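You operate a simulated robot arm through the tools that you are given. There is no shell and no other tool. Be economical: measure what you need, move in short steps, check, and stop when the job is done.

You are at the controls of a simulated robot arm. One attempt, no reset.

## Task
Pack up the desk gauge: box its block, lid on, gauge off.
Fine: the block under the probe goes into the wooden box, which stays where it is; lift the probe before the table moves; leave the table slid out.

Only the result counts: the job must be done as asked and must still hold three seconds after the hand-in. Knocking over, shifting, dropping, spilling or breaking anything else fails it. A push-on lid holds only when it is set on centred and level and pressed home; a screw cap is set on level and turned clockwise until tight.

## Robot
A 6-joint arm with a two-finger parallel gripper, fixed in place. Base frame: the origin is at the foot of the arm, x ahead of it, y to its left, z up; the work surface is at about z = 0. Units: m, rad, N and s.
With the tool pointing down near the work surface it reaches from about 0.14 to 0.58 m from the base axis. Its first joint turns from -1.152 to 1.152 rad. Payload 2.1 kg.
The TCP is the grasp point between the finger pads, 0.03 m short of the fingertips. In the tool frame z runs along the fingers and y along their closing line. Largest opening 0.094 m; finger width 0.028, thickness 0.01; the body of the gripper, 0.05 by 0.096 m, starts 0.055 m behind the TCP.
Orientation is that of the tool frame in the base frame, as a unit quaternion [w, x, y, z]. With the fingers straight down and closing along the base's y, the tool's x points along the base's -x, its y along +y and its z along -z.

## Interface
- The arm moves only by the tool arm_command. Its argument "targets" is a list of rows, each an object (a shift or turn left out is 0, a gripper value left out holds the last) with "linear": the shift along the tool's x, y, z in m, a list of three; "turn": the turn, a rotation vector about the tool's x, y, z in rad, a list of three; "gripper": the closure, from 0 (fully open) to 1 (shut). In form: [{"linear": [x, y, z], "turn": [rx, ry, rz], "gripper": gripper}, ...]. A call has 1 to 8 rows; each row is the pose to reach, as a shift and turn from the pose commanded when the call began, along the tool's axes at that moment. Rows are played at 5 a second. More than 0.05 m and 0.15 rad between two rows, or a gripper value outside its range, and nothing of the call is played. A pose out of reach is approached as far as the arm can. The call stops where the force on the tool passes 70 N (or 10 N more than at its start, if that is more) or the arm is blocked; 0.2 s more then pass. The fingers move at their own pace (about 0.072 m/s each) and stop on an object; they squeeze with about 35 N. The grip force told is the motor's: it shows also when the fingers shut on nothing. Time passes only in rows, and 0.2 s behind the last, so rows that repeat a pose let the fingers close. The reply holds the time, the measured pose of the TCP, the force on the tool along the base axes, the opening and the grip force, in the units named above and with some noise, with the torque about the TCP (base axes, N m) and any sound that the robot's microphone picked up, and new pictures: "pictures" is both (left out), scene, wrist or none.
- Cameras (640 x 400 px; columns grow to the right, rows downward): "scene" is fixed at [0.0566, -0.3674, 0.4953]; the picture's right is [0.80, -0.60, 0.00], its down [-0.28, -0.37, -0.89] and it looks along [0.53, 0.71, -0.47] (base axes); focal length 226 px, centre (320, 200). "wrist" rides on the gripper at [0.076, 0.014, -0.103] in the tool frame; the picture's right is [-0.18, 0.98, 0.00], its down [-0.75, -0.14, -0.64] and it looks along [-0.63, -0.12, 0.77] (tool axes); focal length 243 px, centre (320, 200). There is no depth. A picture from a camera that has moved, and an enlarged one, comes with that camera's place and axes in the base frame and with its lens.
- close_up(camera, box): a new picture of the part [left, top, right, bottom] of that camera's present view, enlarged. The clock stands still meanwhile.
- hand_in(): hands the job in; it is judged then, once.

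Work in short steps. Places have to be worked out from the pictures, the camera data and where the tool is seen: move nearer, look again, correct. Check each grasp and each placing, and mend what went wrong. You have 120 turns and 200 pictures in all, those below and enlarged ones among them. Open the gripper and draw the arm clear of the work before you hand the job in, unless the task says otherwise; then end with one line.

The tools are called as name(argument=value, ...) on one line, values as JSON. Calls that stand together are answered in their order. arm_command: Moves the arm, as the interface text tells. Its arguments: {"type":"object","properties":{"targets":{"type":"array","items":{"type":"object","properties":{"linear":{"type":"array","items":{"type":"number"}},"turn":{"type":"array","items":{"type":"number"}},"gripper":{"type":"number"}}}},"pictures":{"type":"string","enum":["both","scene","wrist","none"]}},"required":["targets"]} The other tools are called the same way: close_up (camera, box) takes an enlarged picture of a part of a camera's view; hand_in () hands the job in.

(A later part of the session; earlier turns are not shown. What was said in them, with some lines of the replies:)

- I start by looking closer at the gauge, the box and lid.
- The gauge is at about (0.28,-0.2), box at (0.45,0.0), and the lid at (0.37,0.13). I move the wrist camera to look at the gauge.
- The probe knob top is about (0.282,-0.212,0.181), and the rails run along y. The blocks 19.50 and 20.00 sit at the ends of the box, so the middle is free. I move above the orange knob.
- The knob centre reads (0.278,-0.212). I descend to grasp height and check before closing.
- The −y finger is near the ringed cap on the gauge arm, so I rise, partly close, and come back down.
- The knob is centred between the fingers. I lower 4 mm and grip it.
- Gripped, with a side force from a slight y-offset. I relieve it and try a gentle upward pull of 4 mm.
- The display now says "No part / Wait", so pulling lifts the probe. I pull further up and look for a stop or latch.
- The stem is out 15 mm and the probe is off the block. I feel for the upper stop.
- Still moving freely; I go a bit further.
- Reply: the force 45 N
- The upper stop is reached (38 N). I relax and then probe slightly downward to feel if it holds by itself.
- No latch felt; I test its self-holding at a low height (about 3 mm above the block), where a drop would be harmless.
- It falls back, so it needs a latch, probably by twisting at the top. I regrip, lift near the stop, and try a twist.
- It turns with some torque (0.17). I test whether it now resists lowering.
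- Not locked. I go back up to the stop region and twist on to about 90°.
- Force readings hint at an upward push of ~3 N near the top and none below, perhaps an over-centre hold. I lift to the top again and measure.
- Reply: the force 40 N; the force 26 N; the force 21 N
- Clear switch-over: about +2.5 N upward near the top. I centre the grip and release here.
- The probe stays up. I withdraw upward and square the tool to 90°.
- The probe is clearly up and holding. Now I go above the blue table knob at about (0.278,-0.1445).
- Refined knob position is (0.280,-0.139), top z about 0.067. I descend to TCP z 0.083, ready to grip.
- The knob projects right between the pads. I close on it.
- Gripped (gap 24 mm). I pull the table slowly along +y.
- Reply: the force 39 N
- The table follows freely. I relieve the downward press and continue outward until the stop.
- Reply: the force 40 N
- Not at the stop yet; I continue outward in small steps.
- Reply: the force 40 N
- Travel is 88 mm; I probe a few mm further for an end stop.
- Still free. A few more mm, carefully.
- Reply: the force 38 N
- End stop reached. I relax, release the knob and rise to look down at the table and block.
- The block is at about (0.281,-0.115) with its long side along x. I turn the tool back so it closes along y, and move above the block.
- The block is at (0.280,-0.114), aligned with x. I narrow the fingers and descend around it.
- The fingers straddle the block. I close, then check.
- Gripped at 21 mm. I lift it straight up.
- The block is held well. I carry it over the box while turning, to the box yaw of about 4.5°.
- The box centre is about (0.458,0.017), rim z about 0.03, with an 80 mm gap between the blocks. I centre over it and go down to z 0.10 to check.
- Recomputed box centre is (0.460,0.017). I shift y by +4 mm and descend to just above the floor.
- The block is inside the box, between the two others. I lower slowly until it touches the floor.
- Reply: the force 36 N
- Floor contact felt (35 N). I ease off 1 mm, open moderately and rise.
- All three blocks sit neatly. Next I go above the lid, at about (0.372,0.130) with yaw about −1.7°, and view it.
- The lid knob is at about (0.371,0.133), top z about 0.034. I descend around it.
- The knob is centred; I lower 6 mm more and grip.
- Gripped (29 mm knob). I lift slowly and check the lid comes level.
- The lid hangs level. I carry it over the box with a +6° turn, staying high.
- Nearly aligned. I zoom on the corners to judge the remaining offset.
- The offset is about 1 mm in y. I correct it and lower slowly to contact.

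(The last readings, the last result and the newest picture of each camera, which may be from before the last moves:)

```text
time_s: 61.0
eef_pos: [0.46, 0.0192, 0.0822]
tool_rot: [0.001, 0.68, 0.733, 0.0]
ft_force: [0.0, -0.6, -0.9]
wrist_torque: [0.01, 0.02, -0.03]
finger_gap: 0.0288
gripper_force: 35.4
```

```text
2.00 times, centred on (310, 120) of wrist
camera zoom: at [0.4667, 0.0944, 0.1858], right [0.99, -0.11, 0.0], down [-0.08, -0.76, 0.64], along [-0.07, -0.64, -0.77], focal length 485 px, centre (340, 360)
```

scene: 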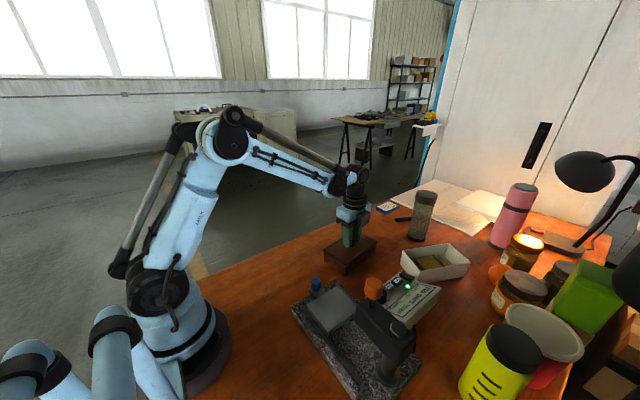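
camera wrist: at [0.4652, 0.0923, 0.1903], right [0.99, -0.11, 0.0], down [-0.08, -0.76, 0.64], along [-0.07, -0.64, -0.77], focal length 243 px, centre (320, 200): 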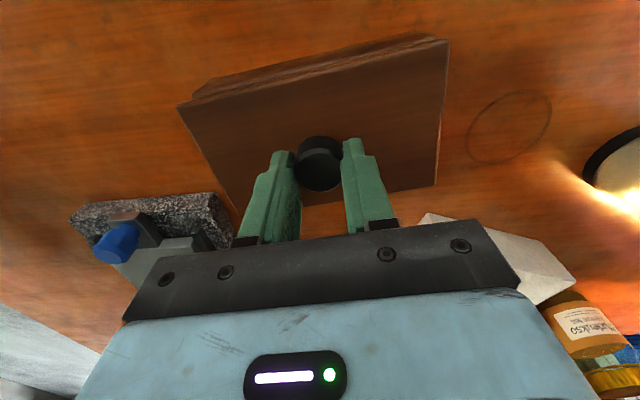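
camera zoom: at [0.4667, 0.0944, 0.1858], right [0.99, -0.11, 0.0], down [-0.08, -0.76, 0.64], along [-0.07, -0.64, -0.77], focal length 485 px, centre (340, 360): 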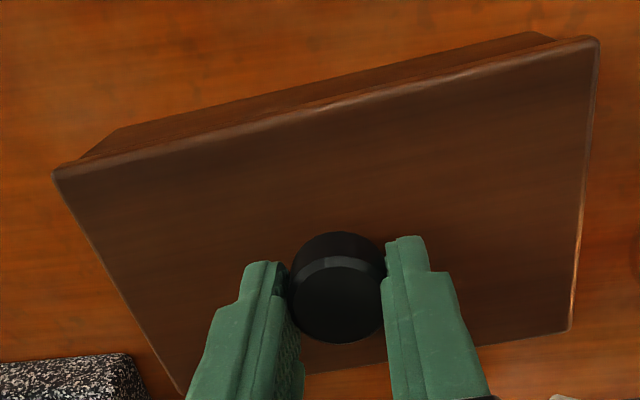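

Aligned within about 1 mm. I lower further until contact.

arm_command(targets=[{"linear": [0.0005, 0, 0.001]}, {"linear": [0.0005, 0, 0.002]}, {"linear": [0.0005, 0, 0.003]}, {"linear": [0.0005, 0, 0.004]}, {"linear": [0.0005, 0, 0.004]}], pictures="none")

close_up(camera="scene", box=[322, 230, 382, 280])

```text
time_s: 62.2
eef_pos: [0.4593, 0.0174, 0.0805]
tool_rot: [-0.001, 0.68, 0.733, 0.0]
ft_force: [-6.2, -3.1, 46.0]
wrist_torque: [-0.02, 0.23, -0.03]
finger_gap: 0.0289
gripper_force: 35.1
heard: snap
```

```text
8.00 times, centred on (352, 255) of scene
camera zoom: at [0.0564, -0.3674, 0.4953], right [0.8, -0.6, 0.0], down [-0.28, -0.37, -0.89], along [0.53, 0.71, -0.47], focal length 1806 px, centre (64, -240)
```

zoom: 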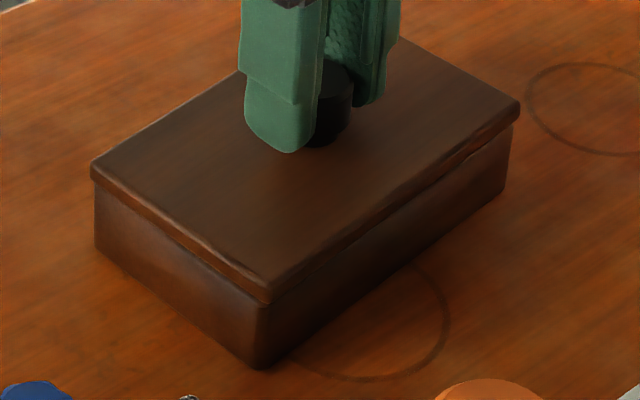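

A snap was heard. I press slightly more to be sure it is fully home, then ease off.

arm_command(targets=[{"linear": [0, 0, 0.0008]}, {"linear": [0, 0, 0.0008]}, {"linear": [0, 0, -0.003]}, {"linear": [0, 0, -0.003]}], pictures="none")

close_up(camera="scene", box=[322, 220, 382, 270])

```text
time_s: 63.2
eef_pos: [0.4593, 0.0177, 0.0823]
tool_rot: [0.001, 0.68, 0.733, 0.0]
ft_force: [1.0, 0.7, -1.6]
wrist_torque: [0.0, -0.01, 0.02]
finger_gap: 0.029
gripper_force: 35.2
heard: snap
```

```text
8.00 times, centred on (352, 245) of scene
camera zoom: at [0.0567, -0.3674, 0.4953], right [0.8, -0.6, 0.0], down [-0.28, -0.37, -0.89], along [0.53, 0.71, -0.47], focal length 1806 px, centre (64, -160)
```

zoom: 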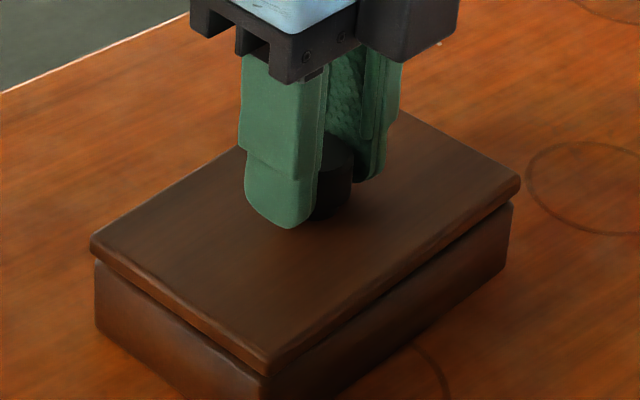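

My easing off pulled the lid up again. I press it home again and this time open the fingers without lifting.

arm_command(targets=[{"linear": [0, 0, 0.001]}, {"linear": [0, 0, 0.0025]}, {"linear": [0, 0, 0.0038]}, {"linear": [0, 0, 0.0038]}], pictures="none")

close_up(camera="scene", box=[322, 220, 382, 270])

```text
time_s: 64.2
eef_pos: [0.4598, 0.0182, 0.0788]
tool_rot: [0.001, 0.68, 0.733, 0.0]
ft_force: [-0.2, 0.0, 3.8]
wrist_torque: [0.01, 0.07, -0.02]
finger_gap: 0.0291
gripper_force: 35.0
```

```text
8.00 times, centred on (352, 245) of scene
camera zoom: at [0.0566, -0.3674, 0.4953], right [0.8, -0.6, 0.0], down [-0.28, -0.37, -0.89], along [0.53, 0.71, -0.47], focal length 1806 px, centre (64, -160)
```

zoom: 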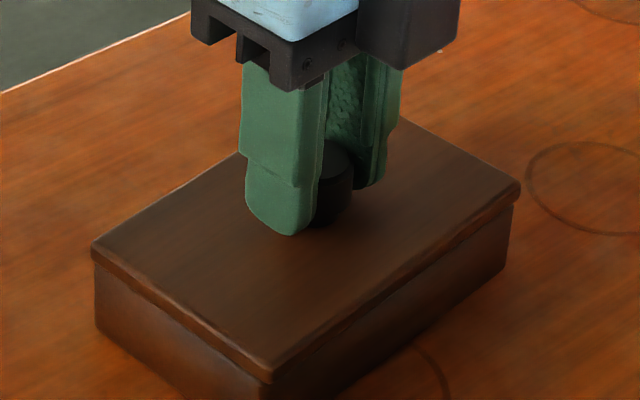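

The lid rests on the rim with only 4 N and no snap yet. I press further in small steps.

arm_command(targets=[{"linear": [0, 0, 0.0008]}, {"linear": [0, 0, 0.0016]}, {"linear": [0, 0, 0.0016]}], pictures="none")

```text
time_s: 65.0
eef_pos: [0.459, 0.0186, 0.0779]
tool_rot: [0.001, 0.68, 0.733, 0.001]
ft_force: [-0.8, -1.9, 46.7]
wrist_torque: [-0.02, 0.07, 0.0]
finger_gap: 0.0287
gripper_force: 35.5
```

46 N, no snap yet; I press slightly more.

arm_command(targets=[{"linear": [0, 0, 0.0006]}, {"linear": [0, 0, 0.0006]}, {"linear": [0, 0, 0.0006]}], pictures="none")

close_up(camera="scene", box=[322, 220, 382, 270])

```text
time_s: 65.8
eef_pos: [0.4601, 0.0174, 0.0772]
tool_rot: [0.0, 0.68, 0.733, 0.0]
ft_force: [-7.7, -4.6, 45.9]
wrist_torque: [-0.04, 0.23, -0.01]
finger_gap: 0.029
gripper_force: 35.1
```

```text
8.00 times, centred on (352, 245) of scene
camera zoom: at [0.0564, -0.3674, 0.4953], right [0.8, -0.6, 0.0], down [-0.28, -0.37, -0.89], along [0.53, 0.71, -0.47], focal length 1806 px, centre (64, -160)
```

zoom: 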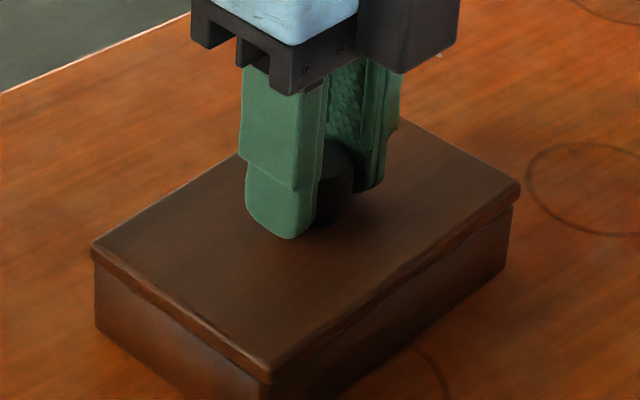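

The grip slips at about 46 N, so I'll instead press on the knob's top with closed fingers. I release and rise.

arm_command(targets=[{"linear": [0, 0, -0.001]}, {"linear": [0, 0, -0.001], "gripper": 0.5}, {"linear": [0, 0, -0.001], "gripper": 0.5}, {"linear": [0, 0, -0.02]}, {"linear": [0, 0, -0.05]}, {"linear": [0, 0, -0.05], "gripper": 1}, {"linear": [0, 0, -0.05]}, {"linear": [0, 0, -0.05]}])

close_up(camera="scene", box=[322, 220, 382, 270])

close_up(camera="wrist", box=[180, 20, 460, 220])

```text
time_s: 67.6
eef_pos: [0.4585, 0.0187, 0.1268]
tool_rot: [0.0, 0.68, 0.734, 0.001]
ft_force: [0.2, -1.2, -0.3]
wrist_torque: [0.01, 0.04, 0.03]
finger_gap: 0.0
gripper_force: 33.6
heard: snap
camera wrist: at [0.4666, 0.0938, 0.2298], right [0.99, -0.11, 0.0], down [-0.08, -0.76, 0.64], along [-0.07, -0.64, -0.77], focal length 243 px, centre (320, 200)
```

scene: 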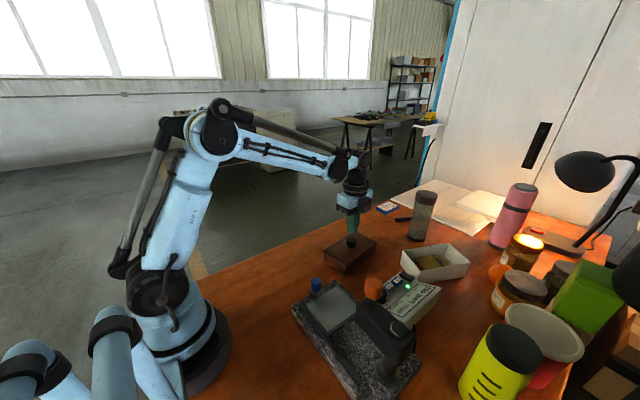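
wrist: 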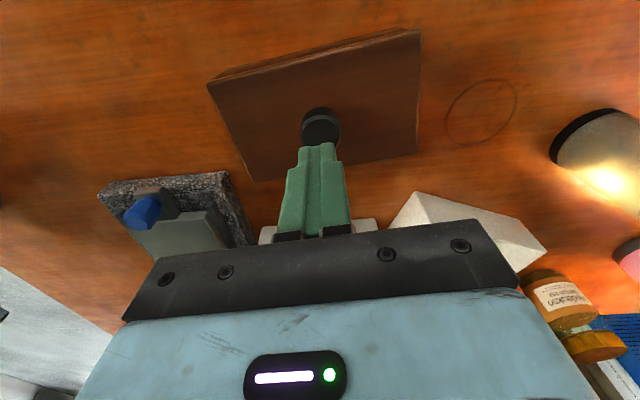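

```text
8.00 times, centred on (352, 245) of scene
camera zoom: at [0.0566, -0.3674, 0.4953], right [0.8, -0.6, 0.0], down [-0.28, -0.37, -0.89], along [0.53, 0.71, -0.47], focal length 1806 px, centre (64, -160)
```

zoom: 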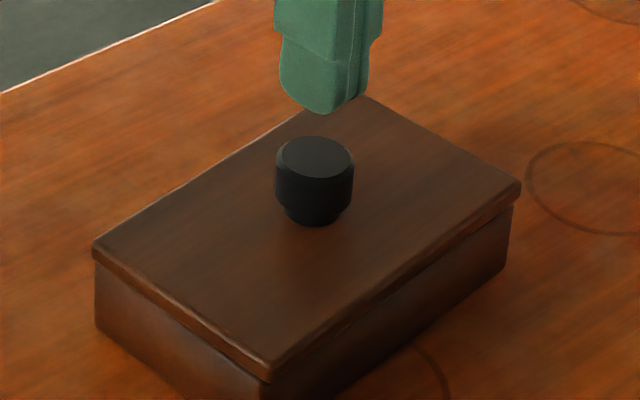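

```text
2.00 times, centred on (320, 120) of wrist
camera zoom: at [0.4666, 0.0938, 0.2298], right [0.99, -0.11, 0.0], down [-0.08, -0.76, 0.64], along [-0.07, -0.64, -0.77], focal length 485 px, centre (320, 360)
```

zoom: 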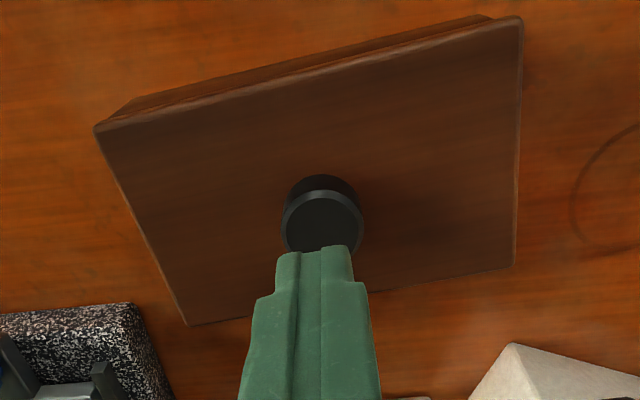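

I now press down on the knob top with the closed fingertips.

arm_command(targets=[{"linear": [0, 0, 0.015]}, {"linear": [0, 0, 0.025]}, {"linear": [0, 0, 0.025]}], pictures="none")

close_up(camera="scene", box=[322, 220, 382, 270])

```text
time_s: 68.4
eef_pos: [0.4595, 0.0175, 0.1015]
tool_rot: [0.001, 0.68, 0.733, 0.001]
ft_force: [0.2, -0.2, 0.3]
wrist_torque: [-0.02, 0.02, -0.03]
finger_gap: 0.0
gripper_force: 32.6
```

```text
8.00 times, centred on (352, 245) of scene
camera zoom: at [0.0566, -0.3674, 0.4953], right [0.8, -0.6, 0.0], down [-0.28, -0.37, -0.89], along [0.53, 0.71, -0.47], focal length 1806 px, centre (64, -160)
```

zoom: 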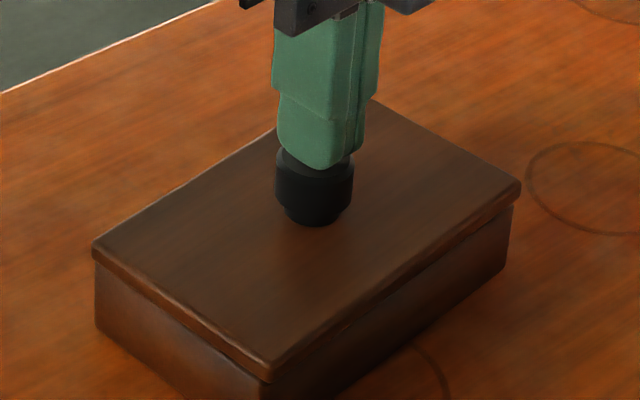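

arm_command(targets=[{"linear": [0, 0, 0.0015]}, {"linear": [0, 0, 0.003]}, {"linear": [0, 0, 0.0045]}, {"linear": [0, 0, 0.006]}, {"linear": [0, 0, 0.007]}, {"linear": [0, 0, 0.008]}, {"linear": [0, 0, 0.009]}, {"linear": [0, 0, 0.01]}], pictures="none")

close_up(camera="scene", box=[322, 220, 382, 270])

```text
time_s: 69.4
eef_pos: [0.4603, 0.0184, 0.0988]
tool_rot: [0.0, 0.68, 0.733, 0.0]
ft_force: [-0.2, 0.3, 17.4]
wrist_torque: [0.03, 0.03, -0.03]
finger_gap: 0.0
gripper_force: 33.0
stopped in row 4: the force on the tool passed its limit at 78 N (the readings are from after the stop); the commanded pose is now the measured one
```

```text
8.00 times, centred on (352, 245) of scene
camera zoom: at [0.0566, -0.3674, 0.4953], right [0.8, -0.6, 0.0], down [-0.28, -0.37, -0.89], along [0.53, 0.71, -0.47], focal length 1806 px, centre (64, -160)
```

zoom: 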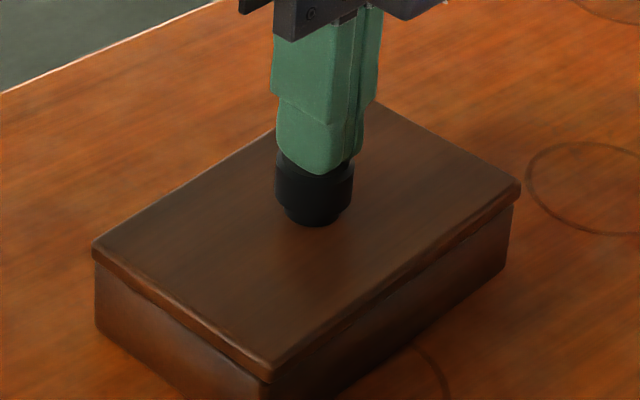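

78 N with no further snap: it's either already home or not latching. I'll verify with a gentle grip-and-pull test; first rise and reopen around the knob.

arm_command(targets=[{"linear": [0, 0, -0.02]}, {"linear": [0, 0, -0.03], "gripper": 0.4}, {"linear": [0, 0, -0.03]}, {"linear": [0, 0, -0.03]}, {"linear": [0, 0, 0.0]}, {"linear": [0, 0, 0.018]}, {"linear": [0, 0, 0.018]}], pictures="none")

arm_command(targets=[{"gripper": 1}, {"gripper": 1}, {"gripper": 1}], pictures="none")

arm_command(targets=[{"linear": [0, 0, -0.0005]}, {"linear": [0, 0, -0.0005]}], pictures="none")

```text
time_s: 71.0
eef_pos: [0.4598, 0.0186, 0.0788]
tool_rot: [0.0, 0.68, 0.733, 0.0]
ft_force: [0.3, -0.1, 0.7]
wrist_torque: [0.04, 0.02, 0.0]
finger_gap: 0.0564
gripper_force: 0.1
```

```text
time_s: 71.8
eef_pos: [0.4601, 0.0179, 0.0799]
tool_rot: [0.0, 0.68, 0.733, 0.0]
ft_force: [-0.8, 0.1, 0.3]
wrist_torque: [0.02, -0.02, -0.02]
finger_gap: 0.029
gripper_force: 35.3
heard: snap
```

```text
time_s: 72.4
eef_pos: [0.4612, 0.0176, 0.079]
tool_rot: [0.001, 0.68, 0.733, 0.0]
ft_force: [-0.1, -0.8, -0.1]
wrist_torque: [-0.01, -0.01, 0.01]
finger_gap: 0.0287
gripper_force: 35.4
```

A snap on gripping is odd; I look at the lid.

close_up(camera="scene", box=[322, 220, 382, 270])

close_up(camera="wrist", box=[140, 20, 480, 240])

```text
8.00 times, centred on (352, 245) of scene
camera zoom: at [0.0567, -0.3674, 0.4953], right [0.8, -0.6, 0.0], down [-0.28, -0.37, -0.89], along [0.53, 0.71, -0.47], focal length 1806 px, centre (64, -160)
```

zoom: 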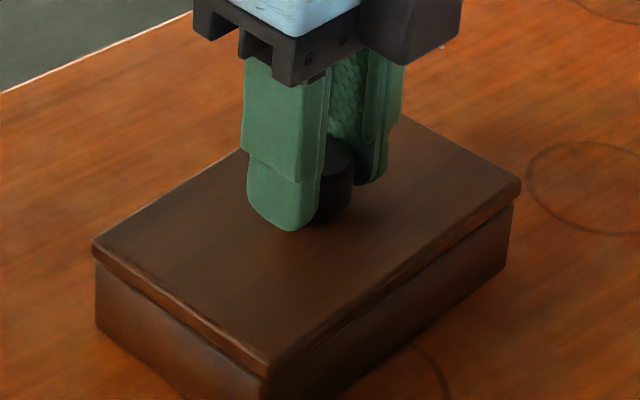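

```text
1.82 times, centred on (310, 130) of wrist
camera zoom: at [0.4684, 0.0941, 0.1829], right [0.99, -0.11, 0.0], down [-0.08, -0.76, 0.64], along [-0.07, -0.64, -0.77], focal length 441 px, centre (338, 327)
```

zoom: 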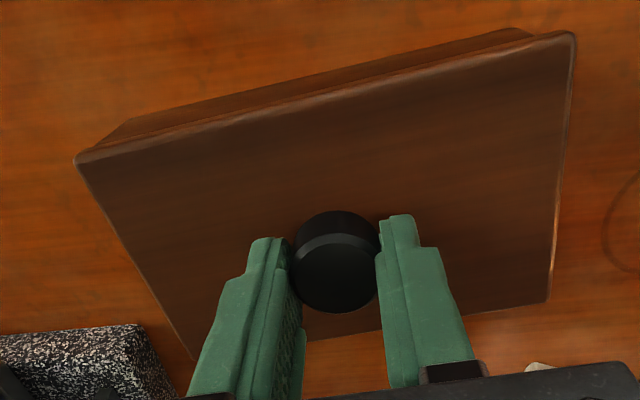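

The lid popped up slightly from gripping, so it had been latched and the grip disturbed it. I release, rise and press again with closed fingers, then leave it alone.

arm_command(targets=[{"linear": [0, 0, 0.0015]}, {"linear": [0, 0, 0.0015], "gripper": 0.4}, {"linear": [0, 0, 0.0015]}, {"linear": [0, 0, -0.02]}, {"linear": [0, 0, -0.045]}, {"linear": [0, 0, -0.045]}], pictures="none")

arm_command(targets=[{"gripper": 1}, {"gripper": 1}, {"gripper": 1}, {"gripper": 1}], pictures="none")

close_up(camera="scene", box=[322, 220, 382, 270])

close_up(camera="wrist", box=[180, 20, 460, 220])

```text
time_s: 73.8
eef_pos: [0.4596, 0.0164, 0.1269]
tool_rot: [0.0, 0.68, 0.733, 0.0]
ft_force: [-0.5, 0.5, 0.9]
wrist_torque: [0.0, -0.01, -0.02]
finger_gap: 0.0568
gripper_force: 0.1
heard: snap
```

```text
time_s: 74.8
eef_pos: [0.4595, 0.018, 0.1255]
tool_rot: [0.0, 0.68, 0.733, -0.001]
ft_force: [0.4, 0.4, 0.4]
wrist_torque: [-0.01, 0.01, -0.02]
finger_gap: 0.0
gripper_force: 32.8
```

```text
8.00 times, centred on (352, 245) of scene
camera zoom: at [0.0566, -0.3674, 0.4953], right [0.8, -0.6, 0.0], down [-0.28, -0.37, -0.89], along [0.53, 0.71, -0.47], focal length 1806 px, centre (64, -160)
```

zoom: 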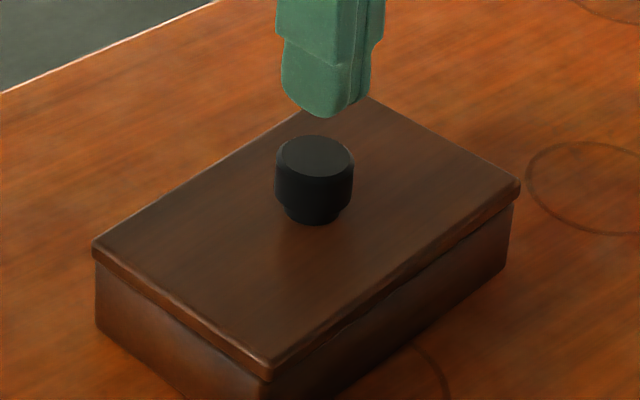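

```text
2.00 times, centred on (320, 120) of wrist
camera zoom: at [0.4673, 0.0933, 0.2283], right [0.99, -0.11, 0.0], down [-0.08, -0.76, 0.64], along [-0.07, -0.64, -0.77], focal length 485 px, centre (320, 360)
```

zoom: 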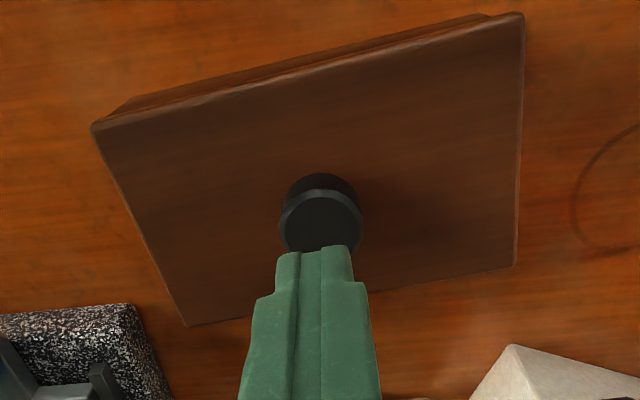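

Now I press the knob again with closed fingertips, listening for the snap.

arm_command(targets=[{"linear": [0, 0, 0.015]}, {"linear": [0, 0, 0.023]}, {"linear": [0, 0, 0.025]}, {"linear": [0, 0, 0.027]}, {"linear": [0, 0, 0.0285]}, {"linear": [0, 0, 0.03]}, {"linear": [0, 0, 0.031]}, {"linear": [0, 0, 0.032]}], pictures="none")

close_up(camera="scene", box=[322, 220, 382, 270])

```text
time_s: 76.3
eef_pos: [0.4598, 0.0184, 0.0999]
tool_rot: [0.0, 0.68, 0.733, 0.001]
ft_force: [-1.1, 0.0, 16.9]
wrist_torque: [0.03, 0.07, -0.02]
finger_gap: 0.0
gripper_force: 33.2
stopped in row 7: the force on the tool passed its limit at 75 N (the readings are from after the stop); the commanded pose is now the measured one
```

```text
8.00 times, centred on (352, 245) of scene
camera zoom: at [0.0566, -0.3674, 0.4953], right [0.8, -0.6, 0.0], down [-0.28, -0.37, -0.89], along [0.53, 0.71, -0.47], focal length 1806 px, centre (64, -160)
```

zoom: 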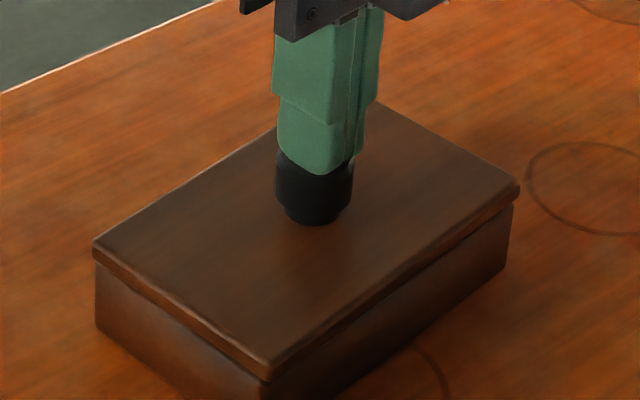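

No motion under 75 N, and the sequence of snaps (on/off/on/off/on) says the lid is now home. I rise without gripping, listen, and inspect.

arm_command(targets=[{"linear": [0, 0, -0.005]}, {"linear": [0, 0, -0.03]}, {"linear": [0, 0, -0.07]}, {"linear": [0, 0, -0.1]}, {"linear": [0, 0, -0.1]}])

close_up(camera="scene", box=[322, 222, 382, 272])

close_up(camera="wrist", box=[220, 20, 440, 170])

```text
time_s: 77.5
eef_pos: [0.4601, 0.0193, 0.1974]
tool_rot: [0.0, 0.68, 0.733, -0.001]
ft_force: [-0.1, -0.4, 0.2]
wrist_torque: [-0.03, -0.01, 0.0]
finger_gap: 0.0001
gripper_force: 32.7
camera wrist: at [0.4685, 0.0945, 0.301], right [0.99, -0.11, 0.0], down [-0.08, -0.76, 0.64], along [-0.07, -0.64, -0.77], focal length 243 px, centre (320, 200)
```

scene: 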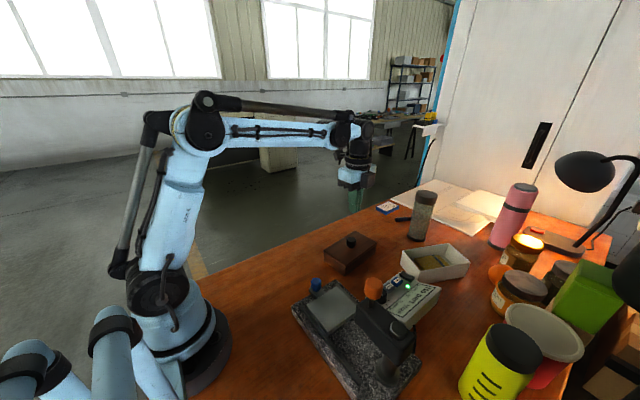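
wrist: 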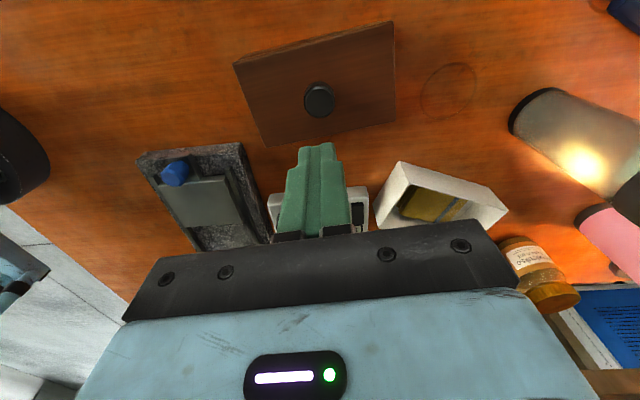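

```text
8.00 times, centred on (352, 247) of scene
camera zoom: at [0.0566, -0.3674, 0.4953], right [0.8, -0.6, 0.0], down [-0.28, -0.37, -0.89], along [0.53, 0.71, -0.47], focal length 1806 px, centre (64, -176)
```

zoom: 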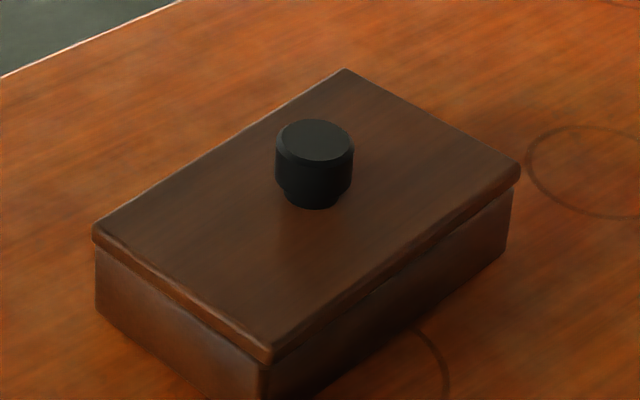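

```text
2.67 times, centred on (330, 95) of wrist
camera zoom: at [0.4685, 0.0945, 0.301], right [0.99, -0.11, 0.0], down [-0.08, -0.76, 0.64], along [-0.07, -0.64, -0.77], focal length 647 px, centre (293, 480)
```

zoom: 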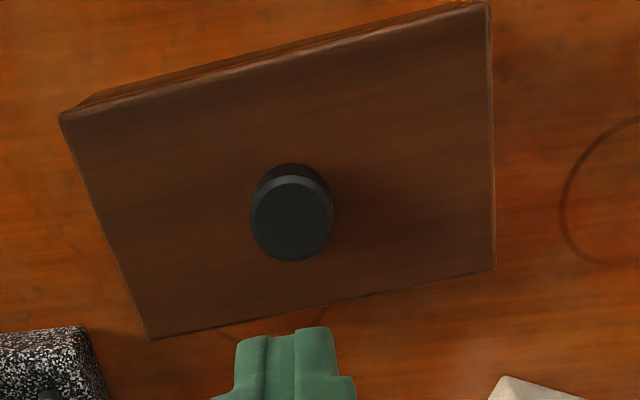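

I take the same crop as before for exact comparison.

close_up(camera="scene", box=[340, 250, 370, 275])

close_up(camera="scene", box=[360, 230, 390, 255])

```text
16.00 times, centred on (355, 262) of scene
camera zoom: at [0.0566, -0.3674, 0.4953], right [0.8, -0.6, 0.0], down [-0.28, -0.37, -0.89], along [0.53, 0.71, -0.47], focal length 3612 px, centre (-240, -800)
```

zoom: 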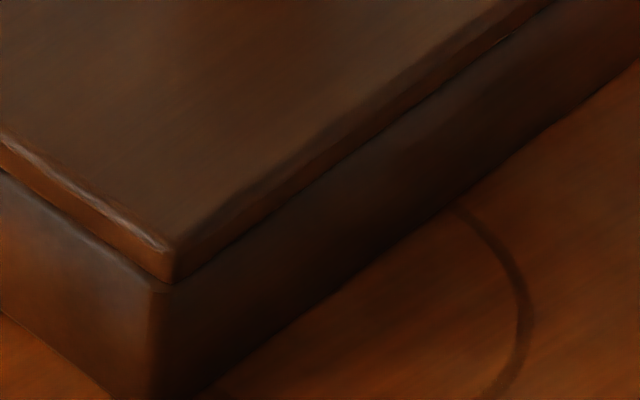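

```text
16.00 times, centred on (375, 242) of scene
camera zoom: at [0.0566, -0.3674, 0.4953], right [0.8, -0.6, 0.0], down [-0.28, -0.37, -0.89], along [0.53, 0.71, -0.47], focal length 3612 px, centre (-560, -480)
```

zoom: 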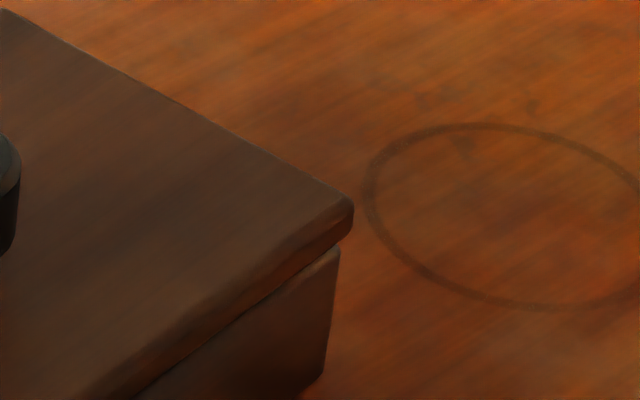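

The lid is flush. Next the power rocker at about (0.50,-0.157): I move to look at it closely.

arm_command(targets=[{"linear": [-0.04, -0.006, 0]}, {"linear": [-0.08, -0.012, 0]}, {"linear": [-0.114, -0.0186, 0]}, {"linear": [-0.114, -0.0186, 0]}])

close_up(camera="wrist", box=[260, 50, 460, 190])

close_up(camera="scene", box=[380, 265, 440, 310])

```text
time_s: 78.5
eef_pos: [0.451, -0.0969, 0.1971]
tool_rot: [0.0, 0.679, 0.734, 0.0]
ft_force: [-0.4, 0.3, 0.0]
wrist_torque: [-0.01, 0.02, -0.01]
finger_gap: 0.0002
gripper_force: 33.1
camera wrist: at [0.4576, -0.0206, 0.3002], right [0.99, -0.11, 0.0], down [-0.08, -0.76, 0.64], along [-0.07, -0.64, -0.77], focal length 243 px, centre (320, 200)
```

scene: 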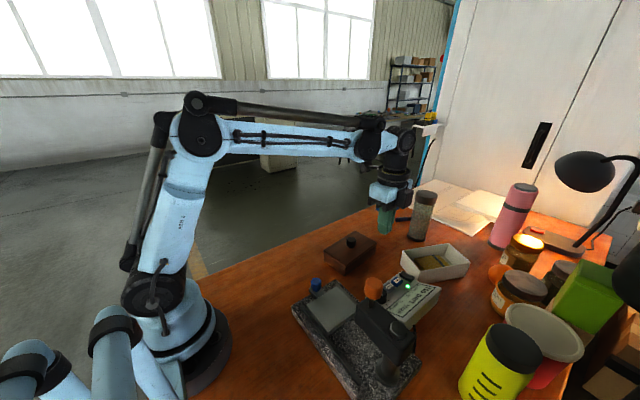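
wrist: 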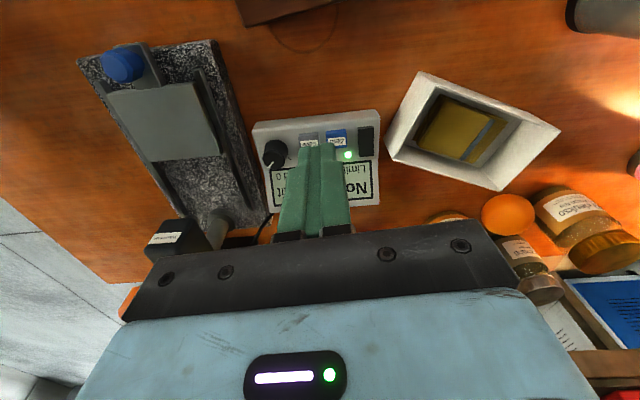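

```text
2.86 times, centred on (360, 120) of wrist
camera zoom: at [0.4576, -0.0206, 0.3002], right [0.99, -0.11, 0.0], down [-0.08, -0.76, 0.64], along [-0.07, -0.64, -0.77], focal length 693 px, centre (206, 429)
```

zoom: 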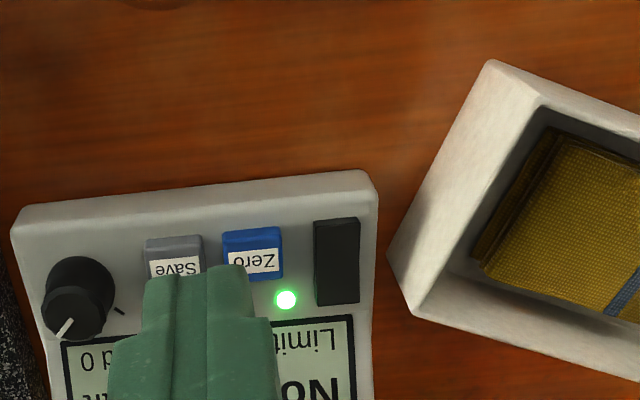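

```text
8.89 times, centred on (410, 288) of scene
camera zoom: at [0.0566, -0.3674, 0.4953], right [0.8, -0.6, 0.0], down [-0.28, -0.37, -0.89], along [0.53, 0.71, -0.47], focal length 2007 px, centre (-480, -578)
```

zoom: 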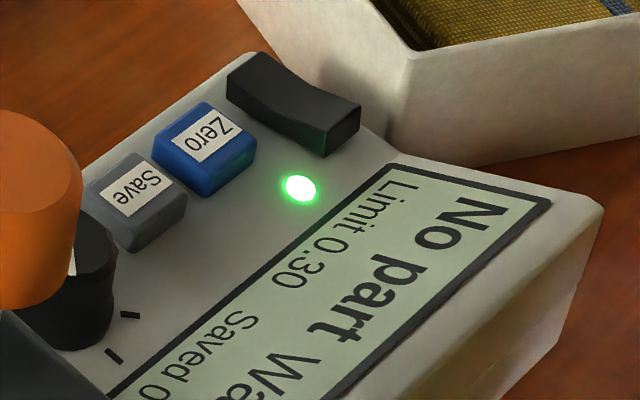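

The rocker's −y end (by the display) is raised, at about (0.4995,-0.169); pressing it switches off. I move the closed fingertips above it.

arm_command(targets=[{"linear": [-0.03, 0.015, 0]}, {"linear": [-0.06, 0.03, 0.02]}, {"linear": [-0.0786, 0.0425, 0.05]}, {"linear": [-0.0786, 0.0425, 0.09]}, {"linear": [-0.0786, 0.0425, 0.107]}, {"linear": [-0.0786, 0.0425, 0.107]}])

close_up(camera="scene", box=[380, 250, 450, 310])

close_up(camera="wrist", box=[220, 80, 420, 240])

```text
time_s: 79.9
eef_pos: [0.4969, -0.1726, 0.0895]
tool_rot: [0.0, 0.68, 0.733, 0.0]
ft_force: [-0.3, -0.1, -0.6]
wrist_torque: [-0.02, 0.06, -0.04]
finger_gap: 0.0
gripper_force: 32.7
camera wrist: at [0.5055, -0.0969, 0.1931], right [0.99, -0.11, 0.0], down [-0.08, -0.76, 0.64], along [-0.07, -0.64, -0.77], focal length 243 px, centre (320, 200)
```

scene: 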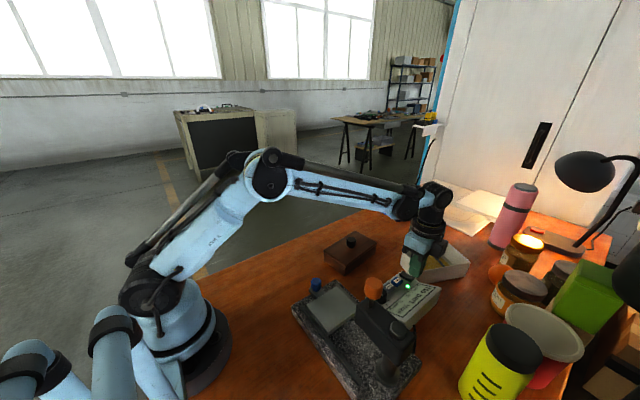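
wrist: 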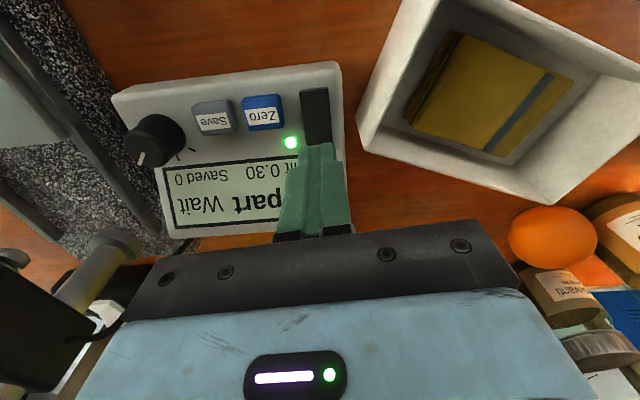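

```text
6.67 times, centred on (415, 280) of scene
camera zoom: at [0.0566, -0.3674, 0.4953], right [0.8, -0.6, 0.0], down [-0.28, -0.37, -0.89], along [0.53, 0.71, -0.47], focal length 1505 px, centre (-313, -333)
```

zoom: 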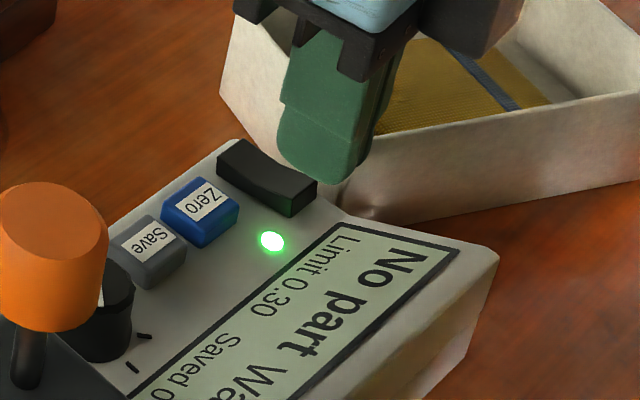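

```text
2.50 times, centred on (320, 160) of wrist
camera zoom: at [0.5055, -0.0969, 0.1931], right [0.99, -0.11, 0.0], down [-0.08, -0.76, 0.64], along [-0.07, -0.64, -0.77], focal length 606 px, centre (320, 300)
```

zoom: 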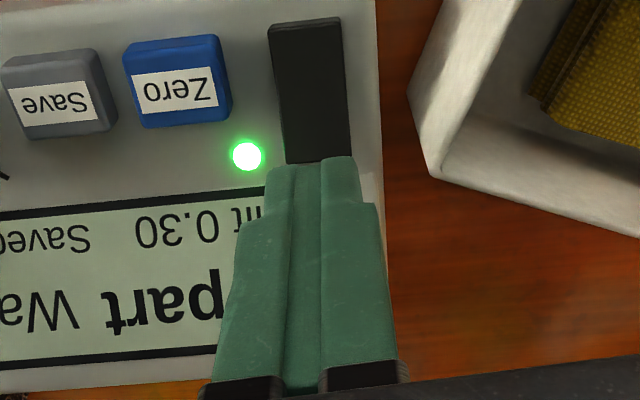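

The fingertips are right above the raised end. I press down in small steps.

arm_command(targets=[{"linear": [0, 0, 0.01]}, {"linear": [0, 0, 0.015]}, {"linear": [0, 0, 0.018]}, {"linear": [0, 0, 0.02]}, {"linear": [0, 0, 0.02]}], pictures="none")

close_up(camera="scene", box=[380, 250, 450, 310])

```text
time_s: 81.1
eef_pos: [0.4982, -0.1735, 0.0731]
tool_rot: [0.001, 0.68, 0.733, 0.0]
ft_force: [2.0, -9.3, 51.2]
wrist_torque: [0.43, -0.04, -0.04]
finger_gap: 0.0
gripper_force: 32.9
heard: click
```

```text
6.67 times, centred on (415, 280) of scene
camera zoom: at [0.0564, -0.3673, 0.4954], right [0.8, -0.6, 0.0], down [-0.28, -0.37, -0.89], along [0.53, 0.71, -0.47], focal length 1505 px, centre (-313, -333)
```

zoom: 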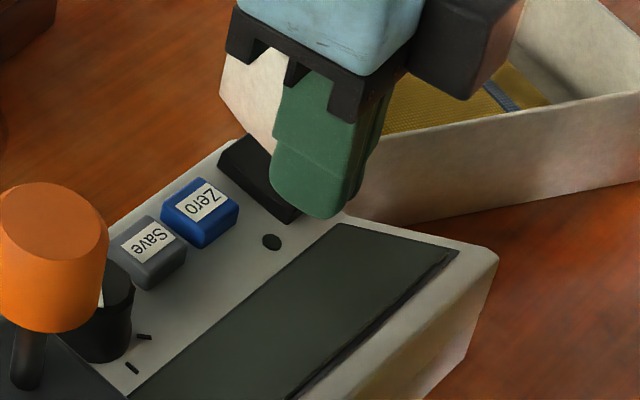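

A click: the display and LED are off. I retreat upward, open the gripper and check everything.

arm_command(targets=[{"linear": [0, 0, -0.02]}, {"linear": [0, 0, -0.06]}, {"linear": [0, 0, -0.1]}, {"linear": [0, 0, -0.14], "gripper": 0}, {"linear": [0.02, -0.02, -0.18]}, {"linear": [0.05, -0.05, -0.2]}, {"linear": [0.08, -0.08, -0.2]}, {"linear": [0.08, -0.08, -0.2]}])

close_up(camera="scene", box=[280, 220, 480, 370])

close_up(camera="scene", box=[322, 222, 382, 272])

```text
time_s: 82.9
eef_pos: [0.4136, -0.0981, 0.2731]
tool_rot: [0.0, 0.68, 0.733, 0.0]
ft_force: [0.2, 0.2, 0.0]
wrist_torque: [0.03, 0.01, 0.03]
finger_gap: 0.094
gripper_force: 0.1
camera wrist: at [0.4201, -0.0219, 0.3756], right [0.99, -0.11, 0.0], down [-0.08, -0.76, 0.64], along [-0.07, -0.64, -0.77], focal length 243 px, centre (320, 200)
```

scene: 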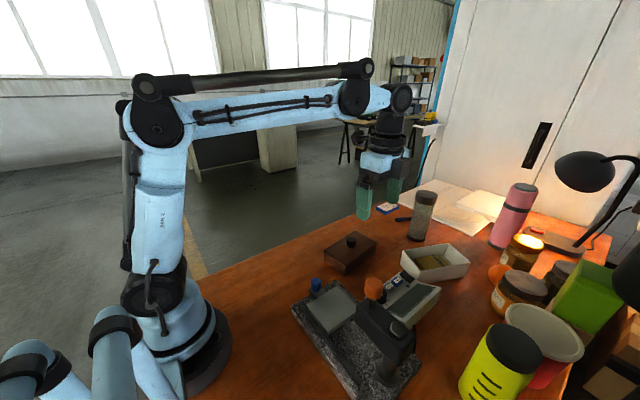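
wrist: 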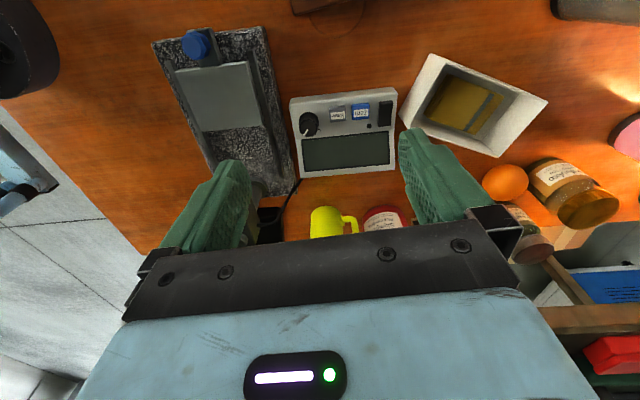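

```text
2.67 times, centred on (380, 295) of scene
camera zoom: at [0.0566, -0.3674, 0.4953], right [0.8, -0.6, 0.0], down [-0.28, -0.37, -0.89], along [0.53, 0.71, -0.47], focal length 602 px, centre (160, -53)
```

zoom: 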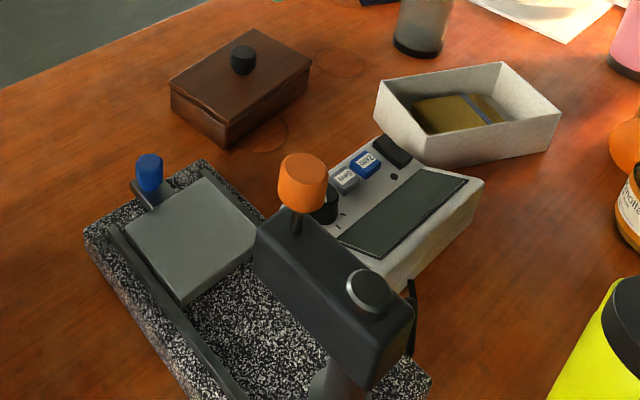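

```text
8.00 times, centred on (352, 247) of scene
camera zoom: at [0.0566, -0.3674, 0.4953], right [0.8, -0.6, 0.0], down [-0.28, -0.37, -0.89], along [0.53, 0.71, -0.47], focal length 1806 px, centre (64, -176)
```

zoom: 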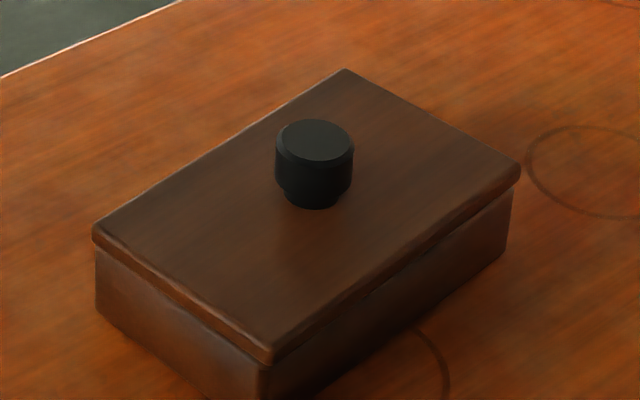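

The box is closed with all three blocks inside, the gauge is off, the probe is raised, the table is out, and the arm is clear with the gripper open. I hand in.

hand_in()

```text
The job is handed in.
```

I handed the job in with the 20.50 block in the box beside the other two, the lid on, the gauge off, the probe lifted and the table slid out. I couldn't test the lid directly: gripping it once popped it loose, so I re-seated it, pressed it with about 75 N and saw no movement.
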